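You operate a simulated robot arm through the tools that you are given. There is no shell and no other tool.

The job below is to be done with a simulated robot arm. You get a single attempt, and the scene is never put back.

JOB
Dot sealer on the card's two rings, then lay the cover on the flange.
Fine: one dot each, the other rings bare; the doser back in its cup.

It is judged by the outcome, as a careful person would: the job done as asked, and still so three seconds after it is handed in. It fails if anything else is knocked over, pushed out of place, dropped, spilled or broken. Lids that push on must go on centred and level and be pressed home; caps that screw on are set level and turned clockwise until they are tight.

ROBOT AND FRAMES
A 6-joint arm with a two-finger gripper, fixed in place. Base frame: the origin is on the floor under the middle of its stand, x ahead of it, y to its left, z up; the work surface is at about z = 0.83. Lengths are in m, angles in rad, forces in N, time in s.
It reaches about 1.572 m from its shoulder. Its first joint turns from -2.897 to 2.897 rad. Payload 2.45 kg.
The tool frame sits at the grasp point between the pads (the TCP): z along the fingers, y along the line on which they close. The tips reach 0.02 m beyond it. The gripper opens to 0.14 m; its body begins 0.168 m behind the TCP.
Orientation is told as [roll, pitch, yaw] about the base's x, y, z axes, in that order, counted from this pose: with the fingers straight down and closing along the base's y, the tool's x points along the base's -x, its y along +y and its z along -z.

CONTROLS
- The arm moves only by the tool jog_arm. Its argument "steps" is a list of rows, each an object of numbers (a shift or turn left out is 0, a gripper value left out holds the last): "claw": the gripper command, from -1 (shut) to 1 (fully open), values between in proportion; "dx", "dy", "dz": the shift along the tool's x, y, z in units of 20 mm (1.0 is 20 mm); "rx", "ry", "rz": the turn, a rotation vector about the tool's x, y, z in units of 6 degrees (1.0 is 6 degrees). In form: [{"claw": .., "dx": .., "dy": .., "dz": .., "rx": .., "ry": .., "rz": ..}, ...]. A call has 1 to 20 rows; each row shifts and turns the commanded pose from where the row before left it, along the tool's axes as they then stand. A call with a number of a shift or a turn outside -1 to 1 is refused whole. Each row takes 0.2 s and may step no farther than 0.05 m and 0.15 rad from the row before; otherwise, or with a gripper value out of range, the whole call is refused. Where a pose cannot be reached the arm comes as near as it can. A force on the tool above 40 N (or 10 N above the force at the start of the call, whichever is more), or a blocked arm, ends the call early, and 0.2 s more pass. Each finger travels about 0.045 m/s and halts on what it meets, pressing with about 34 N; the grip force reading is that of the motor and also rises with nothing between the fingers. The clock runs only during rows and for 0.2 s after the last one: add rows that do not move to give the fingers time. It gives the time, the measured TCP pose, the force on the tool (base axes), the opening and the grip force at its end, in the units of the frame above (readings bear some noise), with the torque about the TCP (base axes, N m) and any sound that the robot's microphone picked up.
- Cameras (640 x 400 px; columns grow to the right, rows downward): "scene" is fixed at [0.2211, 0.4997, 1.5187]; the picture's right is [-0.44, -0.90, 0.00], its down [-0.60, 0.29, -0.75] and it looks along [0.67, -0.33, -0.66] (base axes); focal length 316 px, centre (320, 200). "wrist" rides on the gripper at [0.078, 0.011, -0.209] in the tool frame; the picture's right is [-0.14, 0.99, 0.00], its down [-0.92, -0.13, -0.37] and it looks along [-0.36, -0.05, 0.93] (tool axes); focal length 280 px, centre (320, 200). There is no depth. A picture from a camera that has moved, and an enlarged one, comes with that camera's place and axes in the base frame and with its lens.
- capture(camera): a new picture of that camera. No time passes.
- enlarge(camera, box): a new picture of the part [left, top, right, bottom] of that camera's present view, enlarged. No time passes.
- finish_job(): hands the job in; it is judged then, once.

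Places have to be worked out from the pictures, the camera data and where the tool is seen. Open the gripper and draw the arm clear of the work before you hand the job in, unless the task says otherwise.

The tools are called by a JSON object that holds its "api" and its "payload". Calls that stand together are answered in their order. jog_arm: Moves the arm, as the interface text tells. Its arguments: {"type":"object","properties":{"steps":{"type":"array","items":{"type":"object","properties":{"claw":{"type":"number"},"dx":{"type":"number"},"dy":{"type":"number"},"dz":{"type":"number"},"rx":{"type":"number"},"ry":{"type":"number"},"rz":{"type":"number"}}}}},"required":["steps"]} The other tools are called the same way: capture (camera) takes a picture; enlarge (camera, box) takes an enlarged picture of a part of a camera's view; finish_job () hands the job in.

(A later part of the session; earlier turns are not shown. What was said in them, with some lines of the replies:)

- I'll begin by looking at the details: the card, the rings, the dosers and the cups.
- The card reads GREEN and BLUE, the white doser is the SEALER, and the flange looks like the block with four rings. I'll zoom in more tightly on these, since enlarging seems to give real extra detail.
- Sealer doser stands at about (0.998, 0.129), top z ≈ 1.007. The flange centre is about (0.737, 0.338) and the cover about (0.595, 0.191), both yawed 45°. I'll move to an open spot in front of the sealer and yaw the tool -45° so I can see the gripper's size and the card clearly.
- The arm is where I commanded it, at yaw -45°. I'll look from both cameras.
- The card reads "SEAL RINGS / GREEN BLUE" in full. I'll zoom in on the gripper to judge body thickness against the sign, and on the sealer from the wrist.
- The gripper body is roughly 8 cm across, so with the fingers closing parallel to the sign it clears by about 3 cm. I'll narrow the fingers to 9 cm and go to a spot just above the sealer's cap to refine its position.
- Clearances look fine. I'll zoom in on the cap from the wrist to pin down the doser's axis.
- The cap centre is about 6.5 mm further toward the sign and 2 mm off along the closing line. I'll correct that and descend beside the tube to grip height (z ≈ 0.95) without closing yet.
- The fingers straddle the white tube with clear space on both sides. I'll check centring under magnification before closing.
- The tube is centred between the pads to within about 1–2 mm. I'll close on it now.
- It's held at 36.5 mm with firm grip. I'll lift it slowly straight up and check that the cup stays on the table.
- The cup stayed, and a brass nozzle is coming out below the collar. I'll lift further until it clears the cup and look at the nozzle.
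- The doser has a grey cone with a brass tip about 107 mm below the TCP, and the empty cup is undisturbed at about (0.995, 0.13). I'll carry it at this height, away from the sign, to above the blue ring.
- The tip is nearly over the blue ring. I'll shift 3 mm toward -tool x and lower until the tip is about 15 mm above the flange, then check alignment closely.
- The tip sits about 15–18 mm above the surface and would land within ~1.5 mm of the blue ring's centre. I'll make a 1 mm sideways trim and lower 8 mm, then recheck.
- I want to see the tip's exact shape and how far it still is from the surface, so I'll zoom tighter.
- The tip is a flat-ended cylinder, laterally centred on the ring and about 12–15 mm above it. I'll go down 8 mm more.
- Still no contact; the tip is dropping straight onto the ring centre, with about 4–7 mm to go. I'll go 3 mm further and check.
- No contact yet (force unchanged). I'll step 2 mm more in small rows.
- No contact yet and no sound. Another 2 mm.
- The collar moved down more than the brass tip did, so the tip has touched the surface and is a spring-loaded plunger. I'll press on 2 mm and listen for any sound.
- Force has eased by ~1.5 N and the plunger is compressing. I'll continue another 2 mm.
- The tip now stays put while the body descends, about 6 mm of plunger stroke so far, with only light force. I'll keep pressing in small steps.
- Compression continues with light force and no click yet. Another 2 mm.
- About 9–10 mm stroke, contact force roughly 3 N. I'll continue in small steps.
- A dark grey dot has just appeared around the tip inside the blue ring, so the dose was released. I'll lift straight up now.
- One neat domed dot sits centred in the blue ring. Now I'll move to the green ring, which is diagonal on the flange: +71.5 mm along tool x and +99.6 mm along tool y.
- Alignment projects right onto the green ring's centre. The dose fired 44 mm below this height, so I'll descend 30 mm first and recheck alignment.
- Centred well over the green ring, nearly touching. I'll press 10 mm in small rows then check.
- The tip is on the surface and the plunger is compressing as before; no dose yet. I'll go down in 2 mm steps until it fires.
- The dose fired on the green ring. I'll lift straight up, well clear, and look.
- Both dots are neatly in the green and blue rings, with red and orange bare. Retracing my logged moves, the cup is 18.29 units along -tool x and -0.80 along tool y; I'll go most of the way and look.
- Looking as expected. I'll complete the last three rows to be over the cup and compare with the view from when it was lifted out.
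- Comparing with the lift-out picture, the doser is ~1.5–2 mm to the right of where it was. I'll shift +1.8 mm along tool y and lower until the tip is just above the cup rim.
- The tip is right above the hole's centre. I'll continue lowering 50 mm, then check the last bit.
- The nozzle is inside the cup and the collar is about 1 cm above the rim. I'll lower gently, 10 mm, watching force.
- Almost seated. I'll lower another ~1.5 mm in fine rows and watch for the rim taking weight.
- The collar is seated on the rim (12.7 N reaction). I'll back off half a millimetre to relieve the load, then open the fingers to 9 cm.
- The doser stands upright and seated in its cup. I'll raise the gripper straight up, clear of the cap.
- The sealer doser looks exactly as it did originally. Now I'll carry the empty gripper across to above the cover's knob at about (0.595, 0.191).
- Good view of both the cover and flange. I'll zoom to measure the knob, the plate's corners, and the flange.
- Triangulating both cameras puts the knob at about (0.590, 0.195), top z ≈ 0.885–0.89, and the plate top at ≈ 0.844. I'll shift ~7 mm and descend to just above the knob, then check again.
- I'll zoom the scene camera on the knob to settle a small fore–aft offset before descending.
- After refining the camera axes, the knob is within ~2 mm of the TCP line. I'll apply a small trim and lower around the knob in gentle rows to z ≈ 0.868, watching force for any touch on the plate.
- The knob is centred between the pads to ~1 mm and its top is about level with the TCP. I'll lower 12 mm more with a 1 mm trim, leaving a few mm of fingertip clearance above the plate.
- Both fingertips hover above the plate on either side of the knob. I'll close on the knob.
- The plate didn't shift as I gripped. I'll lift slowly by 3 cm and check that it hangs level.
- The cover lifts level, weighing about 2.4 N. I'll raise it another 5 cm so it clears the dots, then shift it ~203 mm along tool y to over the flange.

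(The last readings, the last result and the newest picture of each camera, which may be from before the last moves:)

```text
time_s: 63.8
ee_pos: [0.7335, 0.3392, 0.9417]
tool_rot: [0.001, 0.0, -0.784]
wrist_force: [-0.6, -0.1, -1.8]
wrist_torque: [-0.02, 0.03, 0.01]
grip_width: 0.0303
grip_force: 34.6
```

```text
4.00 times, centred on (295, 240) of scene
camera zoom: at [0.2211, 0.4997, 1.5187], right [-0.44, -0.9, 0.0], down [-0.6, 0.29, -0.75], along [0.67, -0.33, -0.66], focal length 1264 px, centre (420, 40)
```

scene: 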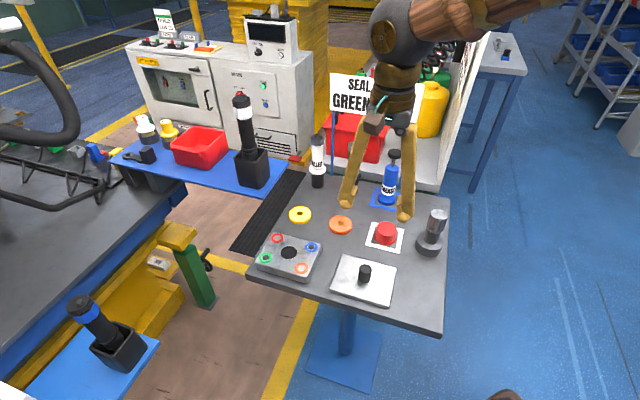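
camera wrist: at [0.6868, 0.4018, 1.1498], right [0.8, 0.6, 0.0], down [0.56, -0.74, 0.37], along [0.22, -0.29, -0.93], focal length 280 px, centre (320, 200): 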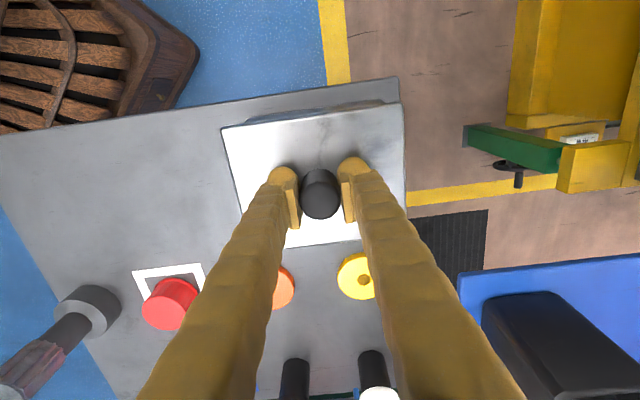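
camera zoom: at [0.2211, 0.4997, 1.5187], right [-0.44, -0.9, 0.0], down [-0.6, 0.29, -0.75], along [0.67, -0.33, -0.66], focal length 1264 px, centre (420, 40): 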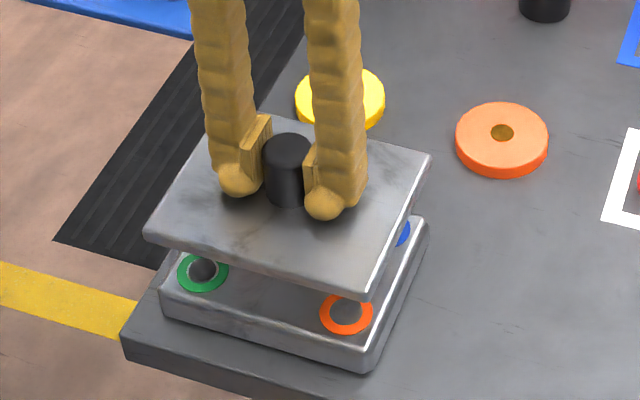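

The cover is above the flange. I'll lower 26 mm to leave a gap of ~16 mm, then check alignment of the edges.

{"api": "jog_arm", "payload": {"steps": [{"dz": 0.4}, {"dz": 0.4}, {"dz": 0.3}, {"dz": 0.2}, {}]}}

{"api": "enlarge", "payload": {"camera": "scene", "box": [250, 215, 330, 290]}}

{"api": "enlarge", "payload": {"camera": "wrist", "box": [200, 70, 430, 260]}}

```text
time_s: 65.0
ee_pos: [0.7338, 0.3377, 0.9169]
tool_rot: [0.001, -0.001, -0.784]
wrist_force: [0.1, 0.3, -2.3]
wrist_torque: [0.01, 0.0, -0.03]
grip_width: 0.0304
grip_force: 34.1
```

```text
5.33 times, centred on (290, 252) of scene
camera zoom: at [0.2211, 0.4997, 1.5187], right [-0.44, -0.9, 0.0], down [-0.6, 0.29, -0.75], along [0.67, -0.33, -0.66], focal length 1686 px, centre (480, -80)
```

zoom: 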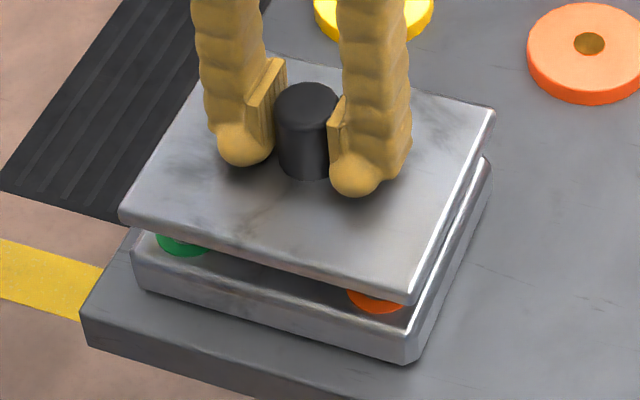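

```text
2.11 times, centred on (315, 165) of wrist
camera zoom: at [0.6867, 0.4019, 1.1239], right [0.8, 0.6, 0.0], down [0.56, -0.74, 0.37], along [0.22, -0.29, -0.93], focal length 590 px, centre (330, 274)
```

zoom: 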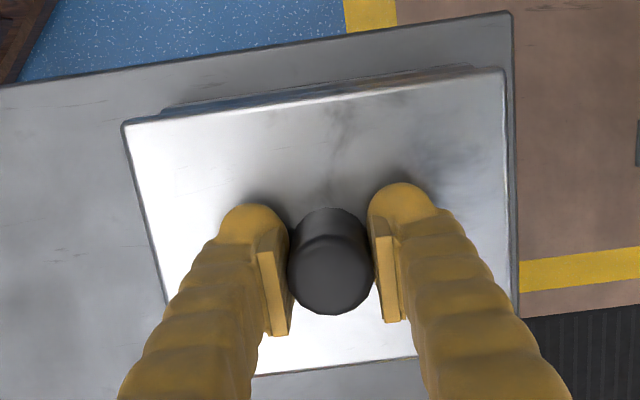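

By my estimate the cover is within a few mm of centred. I'll lower 8 mm more so that the comparison with the flange edges is less affected by height, then look closely.

{"api": "jog_arm", "payload": {"steps": [{"dz": 0.2}, {"dz": 0.2}, {}]}}

{"api": "enlarge", "payload": {"camera": "scene", "box": [255, 220, 330, 290]}}

{"api": "enlarge", "payload": {"camera": "wrist", "box": [210, 80, 330, 150]}}

{"api": "enlarge", "payload": {"camera": "wrist", "box": [310, 80, 430, 150]}}

{"api": "enlarge", "payload": {"camera": "wrist", "box": [340, 150, 440, 250]}}

```text
time_s: 65.8
ee_pos: [0.7334, 0.3387, 0.9081]
tool_rot: [-0.001, -0.001, -0.783]
wrist_force: [-0.2, -0.9, -1.3]
wrist_torque: [0.02, -0.01, -0.01]
grip_width: 0.0304
grip_force: 33.8
```

```text
5.71 times, centred on (292, 255) of scene
camera zoom: at [0.2211, 0.4997, 1.5187], right [-0.44, -0.9, 0.0], down [-0.6, 0.29, -0.75], along [0.67, -0.33, -0.66], focal length 1806 px, centre (477, -114)
```

zoom: 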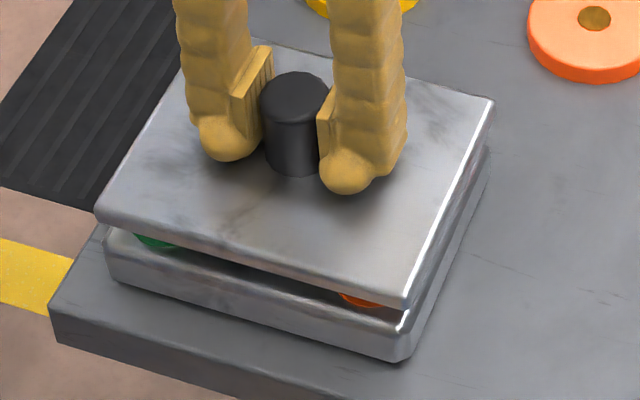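

```text
5.33 times, centred on (270, 115) of wrist
camera zoom: at [0.6864, 0.401, 1.1158], right [0.8, 0.6, 0.0], down [0.56, -0.74, 0.37], along [0.22, -0.29, -0.93], focal length 1495 px, centre (587, 653)
```

zoom: 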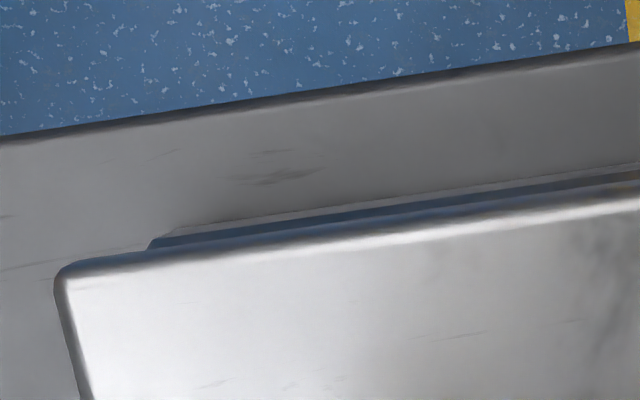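

```text
5.33 times, centred on (370, 115) of wrist
camera zoom: at [0.6864, 0.401, 1.1158], right [0.8, 0.6, 0.0], down [0.56, -0.74, 0.37], along [0.22, -0.29, -0.93], focal length 1495 px, centre (53, 653)
```

zoom: 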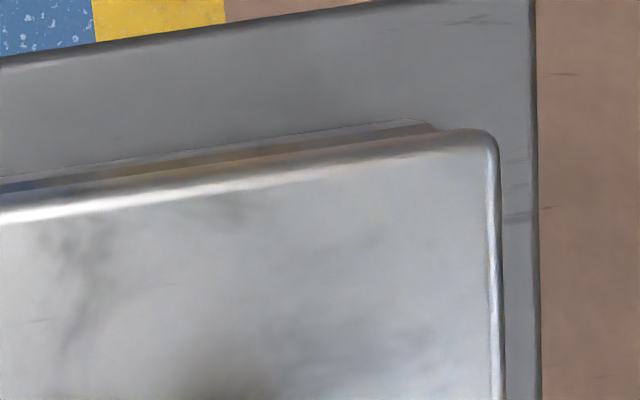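

```text
4.00 times, centred on (390, 200) of wrist
camera zoom: at [0.6864, 0.401, 1.1158], right [0.8, 0.6, 0.0], down [0.56, -0.74, 0.37], along [0.22, -0.29, -0.93], focal length 1122 px, centre (40, 200)
```

zoom: 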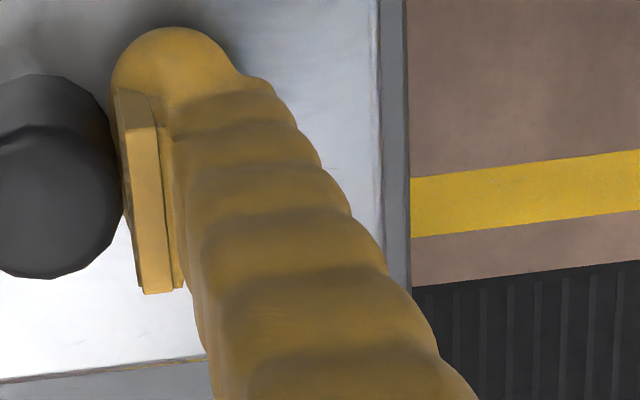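

Measured plate and flange edges agree to within about 1–2 mm. I'll trim 1 mm along +tool x and 1.5 mm along -tool y, then lower 5 mm.

{"api": "jog_arm", "payload": {"steps": [{"dx": 0.05, "dy": -0.075}, {"dz": 0.1}, {"dz": 0.15}, {}]}}

{"api": "enlarge", "payload": {"camera": "scene", "box": [255, 220, 330, 290]}}

{"api": "enlarge", "payload": {"camera": "scene", "box": [295, 255, 325, 285]}}

{"api": "enlarge", "payload": {"camera": "scene", "box": [255, 245, 285, 275]}}

```text
time_s: 66.8
ee_pos: [0.7318, 0.3373, 0.9052]
tool_rot: [0.001, 0.002, -0.785]
wrist_force: [-0.3, 0.0, -2.4]
wrist_torque: [-0.02, -0.02, 0.0]
grip_width: 0.0303
grip_force: 34.1
```

```text
5.71 times, centred on (292, 255) of scene
camera zoom: at [0.2211, 0.4997, 1.5187], right [-0.44, -0.9, 0.0], down [-0.6, 0.29, -0.75], along [0.67, -0.33, -0.66], focal length 1806 px, centre (477, -114)
```

zoom: 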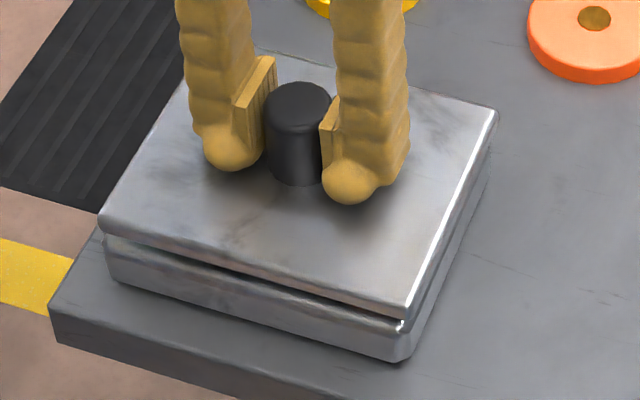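

```text
13.33 times, centred on (310, 270) of scene
camera zoom: at [0.2211, 0.4997, 1.5187], right [-0.44, -0.9, 0.0], down [-0.6, 0.29, -0.75], along [0.67, -0.33, -0.66], focal length 4215 px, centre (453, -733)
```

zoom: 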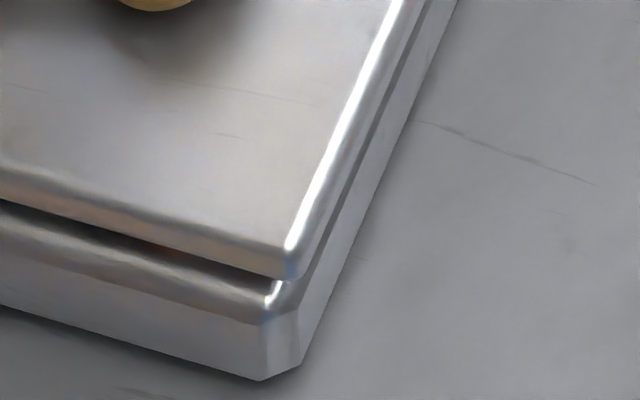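

```text
13.33 times, centred on (270, 260) of scene
camera zoom: at [0.2211, 0.4997, 1.5187], right [-0.44, -0.9, 0.0], down [-0.6, 0.29, -0.75], along [0.67, -0.33, -0.66], focal length 4215 px, centre (987, -600)
```

zoom: 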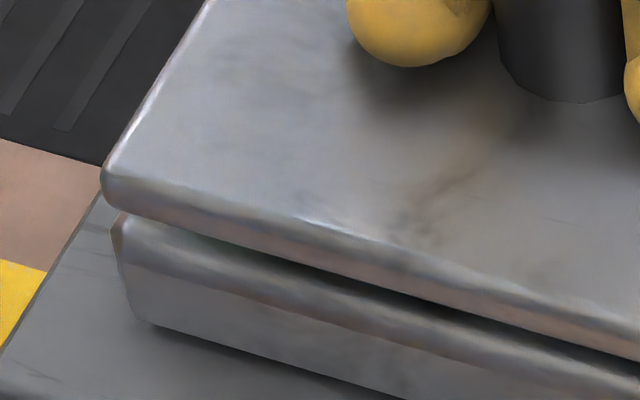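

The edges line up well all round and no contact yet. I'll lower 2 mm at a time.

{"api": "jog_arm", "payload": {"steps": [{"dz": 0.05}, {"dz": 0.05}, {}]}}

{"api": "enlarge", "payload": {"camera": "scene", "box": [255, 220, 330, 290]}}

```text
time_s: 67.6
ee_pos: [0.7321, 0.3367, 0.9021]
tool_rot: [0.001, 0.0, -0.784]
wrist_force: [-0.6, 0.0, -1.7]
wrist_torque: [0.05, 0.02, 0.01]
grip_width: 0.0306
grip_force: 34.4
```

```text
5.71 times, centred on (292, 255) of scene
camera zoom: at [0.2211, 0.4997, 1.5187], right [-0.44, -0.9, 0.0], down [-0.6, 0.29, -0.75], along [0.67, -0.33, -0.66], focal length 1806 px, centre (477, -114)
```

zoom: 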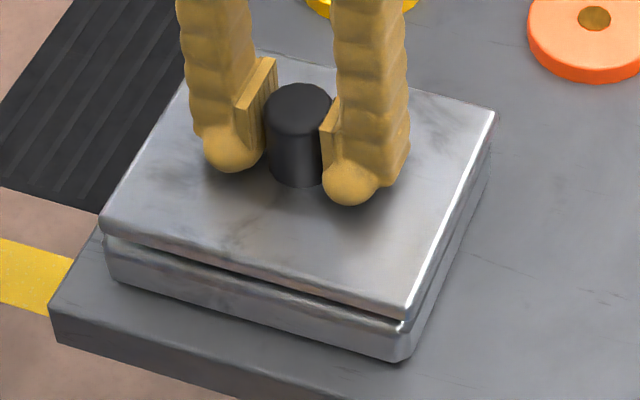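

Still free. Another 2 mm.

{"api": "jog_arm", "payload": {"steps": [{"dz": 0.05}, {"dz": 0.05}, {}]}}

{"api": "enlarge", "payload": {"camera": "scene", "box": [295, 255, 325, 285]}}

```text
time_s: 68.4
ee_pos: [0.7322, 0.338, 0.8997]
tool_rot: [0.001, 0.001, -0.784]
wrist_force: [-0.3, -1.1, -2.1]
wrist_torque: [0.02, -0.03, 0.01]
grip_width: 0.0306
grip_force: 33.6
```

```text
13.33 times, centred on (310, 270) of scene
camera zoom: at [0.2211, 0.4997, 1.5187], right [-0.44, -0.9, 0.0], down [-0.6, 0.29, -0.75], along [0.67, -0.33, -0.66], focal length 4215 px, centre (453, -733)
```

zoom: 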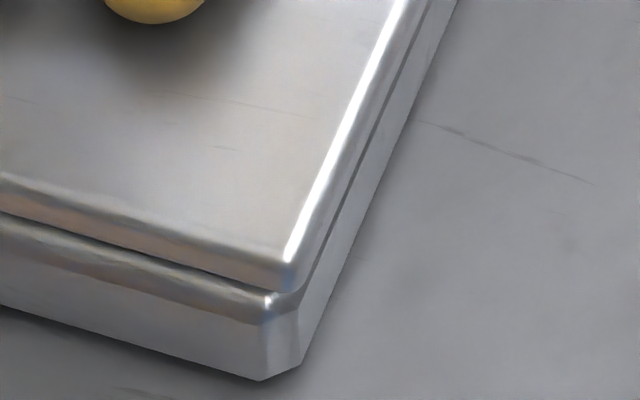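

The gap is nearly closed and the corner is flush. Lowering 1–1.5 mm at a time now.

{"api": "jog_arm", "payload": {"steps": [{"dz": 0.04}, {"dz": 0.03}, {}]}}

{"api": "enlarge", "payload": {"camera": "scene", "box": [295, 255, 325, 285]}}

```text
time_s: 69.2
ee_pos: [0.7306, 0.3373, 0.8983]
tool_rot: [0.001, 0.0, -0.783]
wrist_force: [0.0, 0.3, -1.3]
wrist_torque: [0.01, -0.03, -0.01]
grip_width: 0.0304
grip_force: 33.9
```

```text
13.33 times, centred on (310, 270) of scene
camera zoom: at [0.2211, 0.4997, 1.5187], right [-0.44, -0.9, 0.0], down [-0.6, 0.29, -0.75], along [0.67, -0.33, -0.66], focal length 4215 px, centre (453, -733)
```

zoom: 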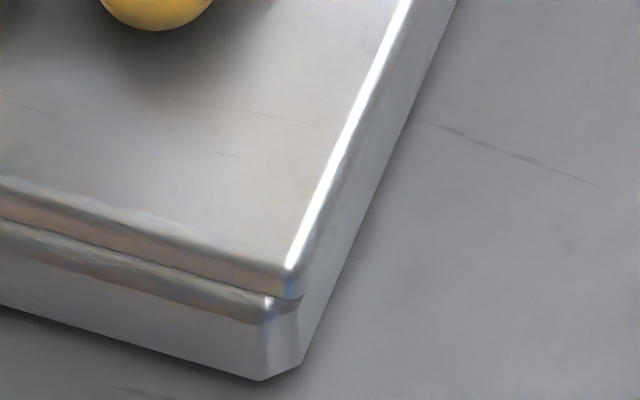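

{"api": "jog_arm", "payload": {"steps": [{"dz": 0.04}, {"dz": 0.03}, {}]}}

{"api": "enlarge", "payload": {"camera": "scene", "box": [255, 220, 330, 290]}}

```text
time_s: 70.0
ee_pos: [0.731, 0.3391, 0.8966]
tool_rot: [0.0, 0.0, -0.782]
wrist_force: [0.6, -0.7, -1.6]
wrist_torque: [-0.02, -0.03, 0.01]
grip_width: 0.0305
grip_force: 33.5
```

```text
5.71 times, centred on (292, 255) of scene
camera zoom: at [0.2211, 0.4997, 1.5187], right [-0.44, -0.9, 0.0], down [-0.6, 0.29, -0.75], along [0.67, -0.33, -0.66], focal length 1806 px, centre (477, -114)
```

zoom: 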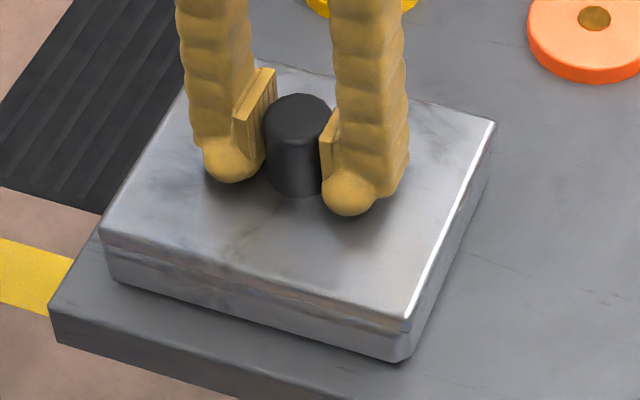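

Visually the gap is closed but the force still reads the full weight, so I'll go another 1 mm.

{"api": "jog_arm", "payload": {"steps": [{"dz": 0.03}, {"dz": 0.02}, {}]}}

{"api": "enlarge", "payload": {"camera": "scene", "box": [295, 255, 325, 285]}}

```text
time_s: 70.8
ee_pos: [0.7323, 0.3386, 0.8967]
tool_rot: [0.002, 0.0, -0.785]
wrist_force: [-0.5, 0.6, -1.1]
wrist_torque: [0.01, 0.01, 0.03]
grip_width: 0.0306
grip_force: 33.9
```

```text
13.33 times, centred on (310, 270) of scene
camera zoom: at [0.2211, 0.4997, 1.5187], right [-0.44, -0.9, 0.0], down [-0.6, 0.29, -0.75], along [0.67, -0.33, -0.66], focal length 4215 px, centre (453, -733)
```

zoom: 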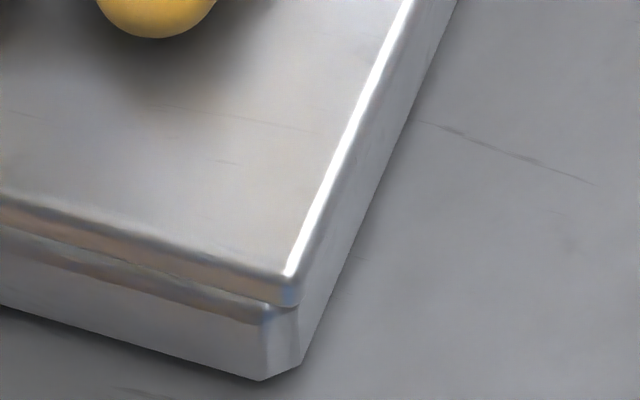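

{"api": "jog_arm", "payload": {"steps": [{"dz": 0.03}, {"dz": 0.02}, {}]}}

{"api": "enlarge", "payload": {"camera": "scene", "box": [295, 255, 325, 285]}}

```text
time_s: 71.6
ee_pos: [0.7308, 0.3378, 0.895]
tool_rot: [0.001, -0.001, -0.783]
wrist_force: [0.5, 0.4, -2.5]
wrist_torque: [0.02, 0.0, 0.01]
grip_width: 0.0306
grip_force: 33.6
```

```text
13.33 times, centred on (310, 270) of scene
camera zoom: at [0.2211, 0.4997, 1.5187], right [-0.44, -0.9, 0.0], down [-0.6, 0.29, -0.75], along [0.67, -0.33, -0.66], focal length 4215 px, centre (453, -733)
```

zoom: 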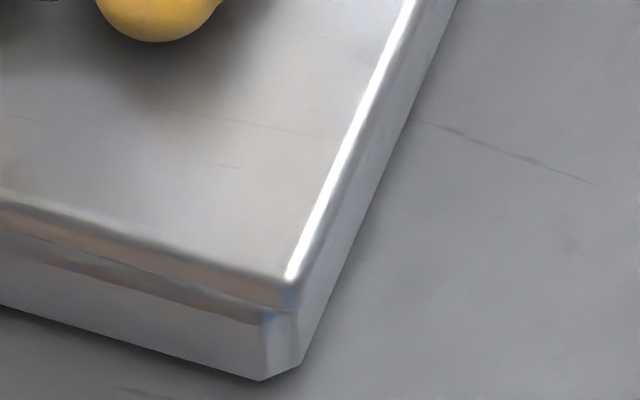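

Still descending freely; the overhang was hiding the last of the gap. Another 1 mm.

{"api": "jog_arm", "payload": {"steps": [{"dz": 0.03}, {"dz": 0.02}, {}]}}

{"api": "jog_arm", "payload": {"steps": [{"dz": 0.03}, {"dz": 0.02}, {}]}}

{"api": "enlarge", "payload": {"camera": "scene", "box": [295, 255, 325, 285]}}

```text
time_s: 72.4
ee_pos: [0.7322, 0.3375, 0.8949]
tool_rot: [0.001, 0.001, -0.785]
wrist_force: [-2.5, 1.3, 12.8]
wrist_torque: [0.04, 0.05, 0.02]
grip_width: 0.0304
grip_force: 34.4
```

```text
time_s: 73.2
ee_pos: [0.7321, 0.3374, 0.8936]
tool_rot: [0.002, 0.0, -0.784]
wrist_force: [-11.1, 2.1, 24.0]
wrist_torque: [0.03, 0.14, 0.02]
grip_width: 0.0302
grip_force: 34.3
```

```text
13.33 times, centred on (310, 270) of scene
camera zoom: at [0.2211, 0.4997, 1.5187], right [-0.44, -0.9, 0.0], down [-0.6, 0.29, -0.75], along [0.67, -0.33, -0.66], focal length 4215 px, centre (453, -733)
```

zoom: 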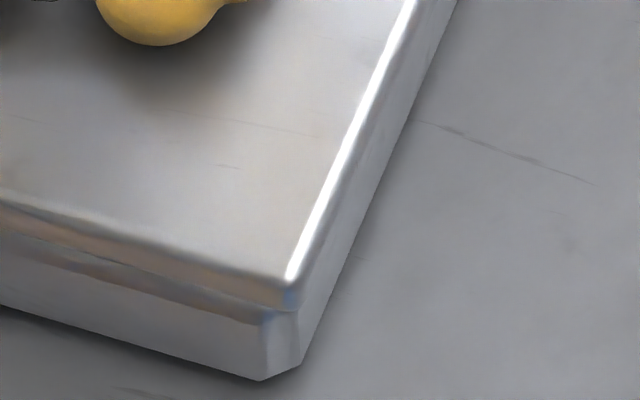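

The cover is down on the flange (12.8 N, then 24 N of pressing). I'll back off about 1 mm to relieve the load and check the force before opening.

{"api": "jog_arm", "payload": {"steps": [{"dz": -0.05}, {}]}}

{"api": "enlarge", "payload": {"camera": "scene", "box": [255, 220, 330, 290]}}

{"api": "capture", "payload": {"camera": "wrist"}}

```text
time_s: 73.8
ee_pos: [0.732, 0.338, 0.8943]
tool_rot: [0.0, -0.001, -0.784]
wrist_force: [0.2, 0.4, 1.4]
wrist_torque: [-0.01, -0.14, 0.08]
grip_width: 0.0302
grip_force: 33.7
```

```text
5.71 times, centred on (292, 255) of scene
camera zoom: at [0.2211, 0.4997, 1.5187], right [-0.44, -0.9, 0.0], down [-0.6, 0.29, -0.75], along [0.67, -0.33, -0.66], focal length 1806 px, centre (477, -114)
```

zoom: 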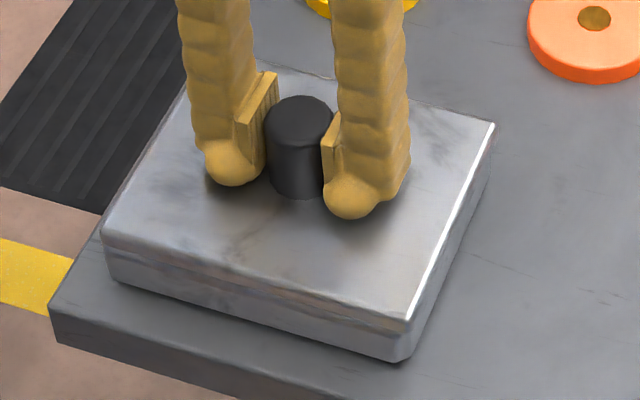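

```text
taken
camera wrist: at [0.6842, 0.4007, 1.1009], right [0.8, 0.6, 0.0], down [0.56, -0.74, 0.37], along [0.22, -0.29, -0.93], focal length 280 px, centre (320, 200)
```

wrist: 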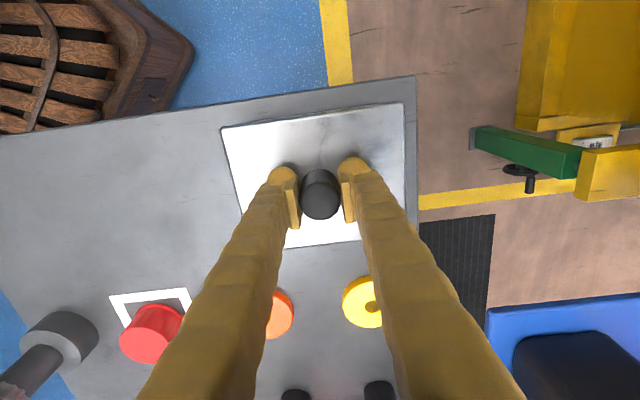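

The load is relieved and the cover sits flush. I'll check the overhang on each side before releasing.

{"api": "enlarge", "payload": {"camera": "wrist", "box": [205, 85, 425, 260]}}

{"api": "enlarge", "payload": {"camera": "scene", "box": [305, 225, 335, 275]}}

{"api": "enlarge", "payload": {"camera": "scene", "box": [255, 240, 295, 280]}}

```text
2.29 times, centred on (315, 172) of wrist
camera zoom: at [0.6842, 0.4007, 1.1009], right [0.8, 0.6, 0.0], down [0.56, -0.74, 0.37], along [0.22, -0.29, -0.93], focal length 641 px, centre (331, 263)
```

zoom: 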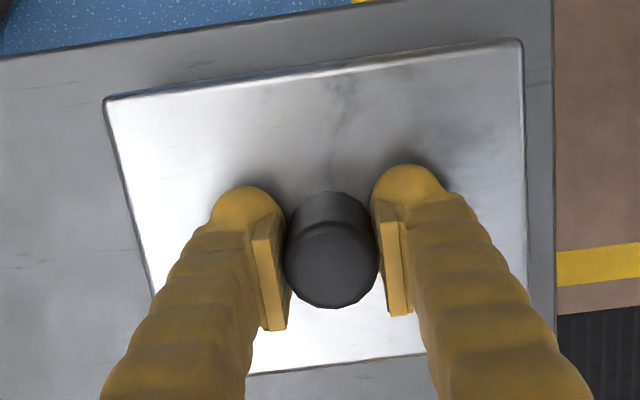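

```text
8.00 times, centred on (320, 250) of scene
camera zoom: at [0.2211, 0.4997, 1.5187], right [-0.44, -0.9, 0.0], down [-0.6, 0.29, -0.75], along [0.67, -0.33, -0.66], focal length 2529 px, centre (320, -200)
```

zoom: 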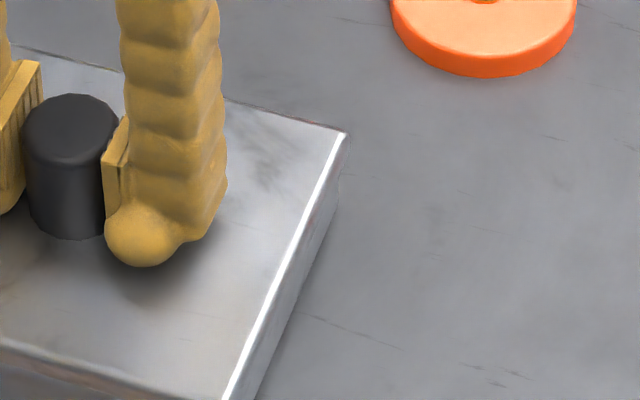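

```text
10.00 times, centred on (275, 260) of scene
camera zoom: at [0.2211, 0.4997, 1.5187], right [-0.44, -0.9, 0.0], down [-0.6, 0.29, -0.75], along [0.67, -0.33, -0.66], focal length 3161 px, centre (770, -400)
```

zoom: 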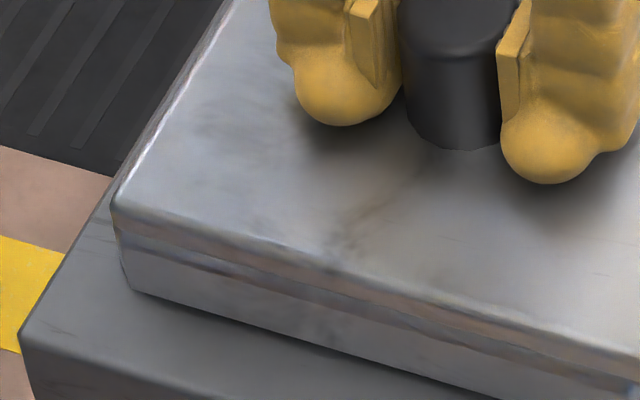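

The cover is flush with the flange on all sides and level. I'll open the fingers gradually and then rise straight up.

{"api": "jog_arm", "payload": {"steps": [{"claw": -0.5}, {"claw": -0.4}, {"claw": -0.2}, {"claw": 0.0}, {"claw": 0.286}, {"claw": 0.286}, {}]}}

{"api": "enlarge", "payload": {"camera": "scene", "box": [255, 220, 330, 290]}}

```text
time_s: 75.4
ee_pos: [0.732, 0.3371, 0.8935]
tool_rot: [0.003, 0.0, -0.782]
wrist_force: [-0.1, -0.1, -0.4]
wrist_torque: [0.01, -0.02, 0.02]
grip_width: 0.09
grip_force: 0.0
```

```text
5.71 times, centred on (292, 255) of scene
camera zoom: at [0.2211, 0.4997, 1.5187], right [-0.44, -0.9, 0.0], down [-0.6, 0.29, -0.75], along [0.67, -0.33, -0.66], focal length 1806 px, centre (477, -114)
```

zoom: 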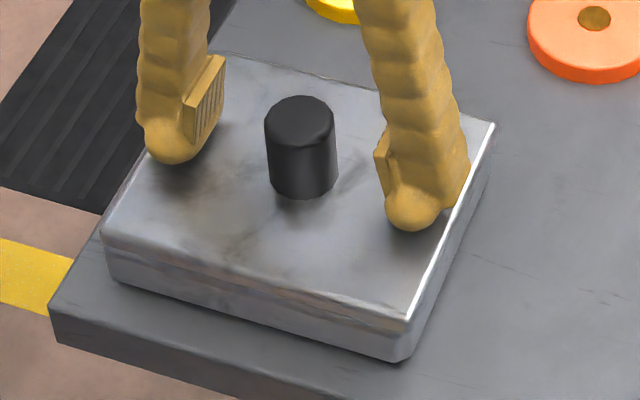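

The cover stayed put on release. I'll rise straight up and draw the arm back clear of the work.

{"api": "jog_arm", "payload": {"steps": [{"dz": -0.4}, {"dz": -0.8}, {"dz": -1}, {"dz": -1}, {"dz": -1}, {"dz": -1}, {"dz": -1}, {"dz": -1}, {"dz": -1}, {"dz": -1}, {"dz": -1}, {"dz": -1}, {"dz": -1}, {"dz": -1}, {"claw": 1}, {"claw": 1}, {}]}}

{"api": "capture", "payload": {"camera": "scene"}}

{"api": "capture", "payload": {"camera": "wrist"}}

{"api": "enlarge", "payload": {"camera": "scene", "box": [240, 120, 460, 340]}}

{"api": "enlarge", "payload": {"camera": "scene", "box": [250, 225, 330, 285]}}

```text
time_s: 79.0
ee_pos: [0.7319, 0.3389, 1.1583]
tool_rot: [0.003, 0.0, -0.784]
wrist_force: [-0.3, 0.2, 0.4]
wrist_torque: [0.01, 0.01, -0.02]
grip_width: 0.1401
grip_force: 0.2
```

```text
taken
```

scene: 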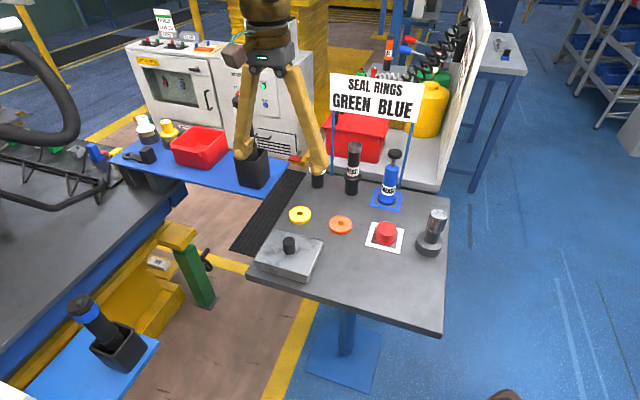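

```text
taken
camera wrist: at [0.6842, 0.402, 1.3654], right [0.8, 0.6, 0.0], down [0.56, -0.74, 0.37], along [0.22, -0.29, -0.93], focal length 280 px, centre (320, 200)
```

wrist: 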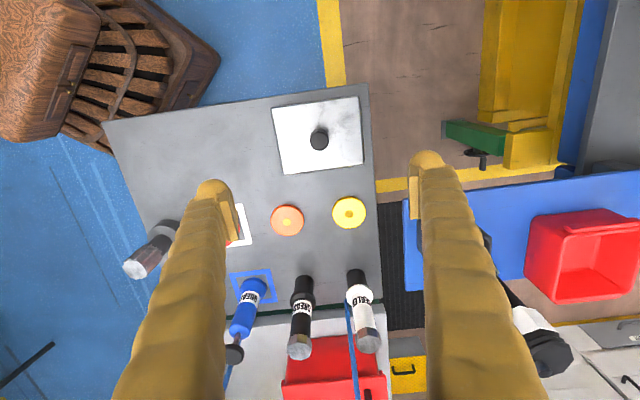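

```text
1.82 times, centred on (350, 230) of scene
camera zoom: at [0.2211, 0.4997, 1.5187], right [-0.44, -0.9, 0.0], down [-0.6, 0.29, -0.75], along [0.67, -0.33, -0.66], focal length 575 px, centre (266, 146)
```

zoom: 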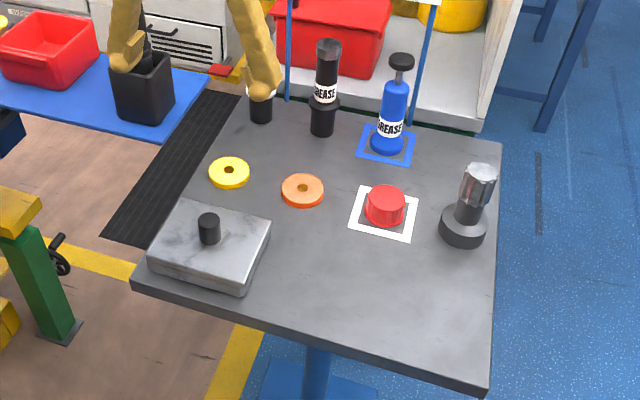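

```text
6.67 times, centred on (290, 255) of scene
camera zoom: at [0.2211, 0.4997, 1.5187], right [-0.44, -0.9, 0.0], down [-0.6, 0.29, -0.75], along [0.67, -0.33, -0.66], focal length 2107 px, centre (520, -167)
```

zoom: 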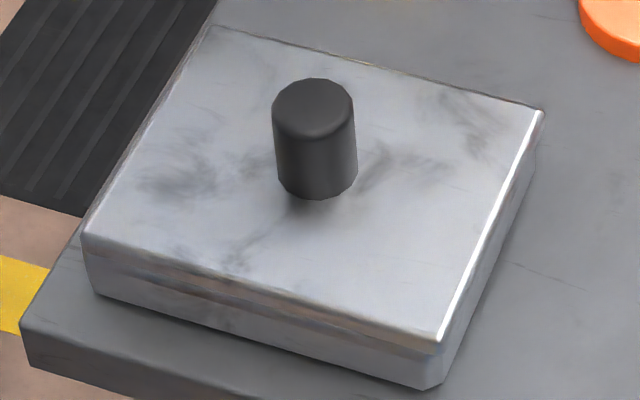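

The cover is level and centred on the flange and everything else is undisturbed. I'll draw the arm up and back toward its starting area.

{"api": "jog_arm", "payload": {"steps": [{"dz": -0.6}, {"dz": -0.6}, {"dx": 0.6, "dy": -0.6, "dz": -0.3}, {"dx": 0.6, "dy": -0.6, "dz": -0.3}, {"dx": 0.6, "dy": -0.6, "dz": -0.3}, {"dx": 0.6, "dy": -0.6, "dz": -0.3}, {"dx": 0.6, "dy": -0.6, "dz": -0.3}, {"dx": 0.6, "dy": -0.6, "dz": -0.3}, {"dx": 0.6, "dy": -0.6}, {"dx": 0.6, "dy": -0.6}, {}]}}

{"api": "capture", "payload": {"camera": "scene"}}

{"api": "enlarge", "payload": {"camera": "scene", "box": [290, 125, 370, 200]}}

{"api": "capture", "payload": {"camera": "wrist"}}

```text
time_s: 81.4
ee_pos: [0.5963, 0.336, 1.2186]
tool_rot: [0.003, -0.001, -0.785]
wrist_force: [-0.2, 0.0, 1.0]
wrist_torque: [0.02, 0.02, 0.02]
grip_width: 0.14
grip_force: 0.1
```

```text
taken
```

scene: 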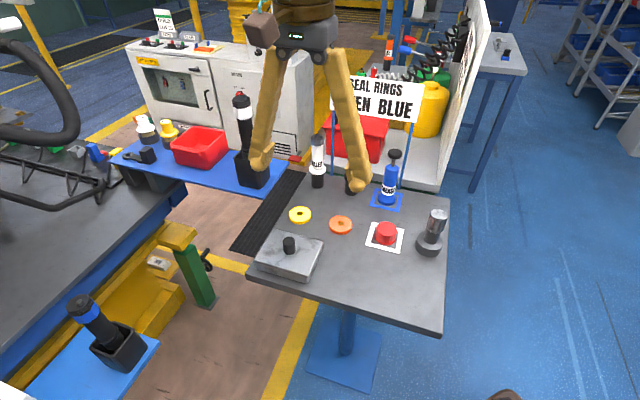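

```text
5.33 times, centred on (330, 162) of scene
camera zoom: at [0.2211, 0.4997, 1.5187], right [-0.44, -0.9, 0.0], down [-0.6, 0.29, -0.75], along [0.67, -0.33, -0.66], focal length 1686 px, centre (267, 400)
```

zoom: 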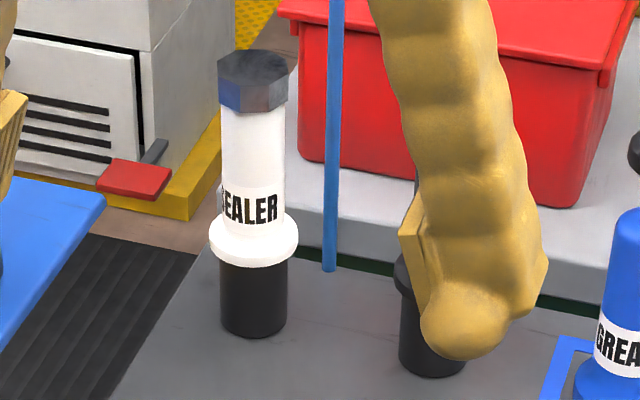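

```text
taken
camera wrist: at [0.5484, 0.3998, 1.4263], right [0.8, 0.6, 0.0], down [0.56, -0.74, 0.37], along [0.22, -0.29, -0.93], focal length 280 px, centre (320, 200)
```

wrist: 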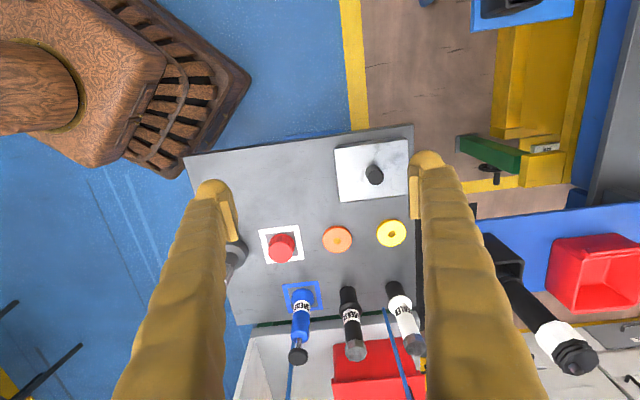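

The pictures show everything in place: one dot each on green and blue (seen before covering), the sealer doser seated in its cup, and the cover level on the flange. The gripper is open and clear of the work, so I'm handing the job in.

{"api": "finish_job", "payload": {}}

```text
The job is handed in.
```

The job is done and handed in. The green and blue rings named on the card each have one dot of sealer, and the cover is on the flange.

- **Dots:** I checked both before covering them. Each sat centred in its ring, and the red and orange rings were bare.
- **Doser:** the sealer doser is back in its cup, upright, with its collar seated on the rim.
- **Cover:** it sits level on the flange with its edges lined up all round, and it did not move when I released it. I pressed it down to about 24 N before letting go.
- **Everything else:** in the final pictures nothing else on the table had moved. The gripper is open and clear of the work.
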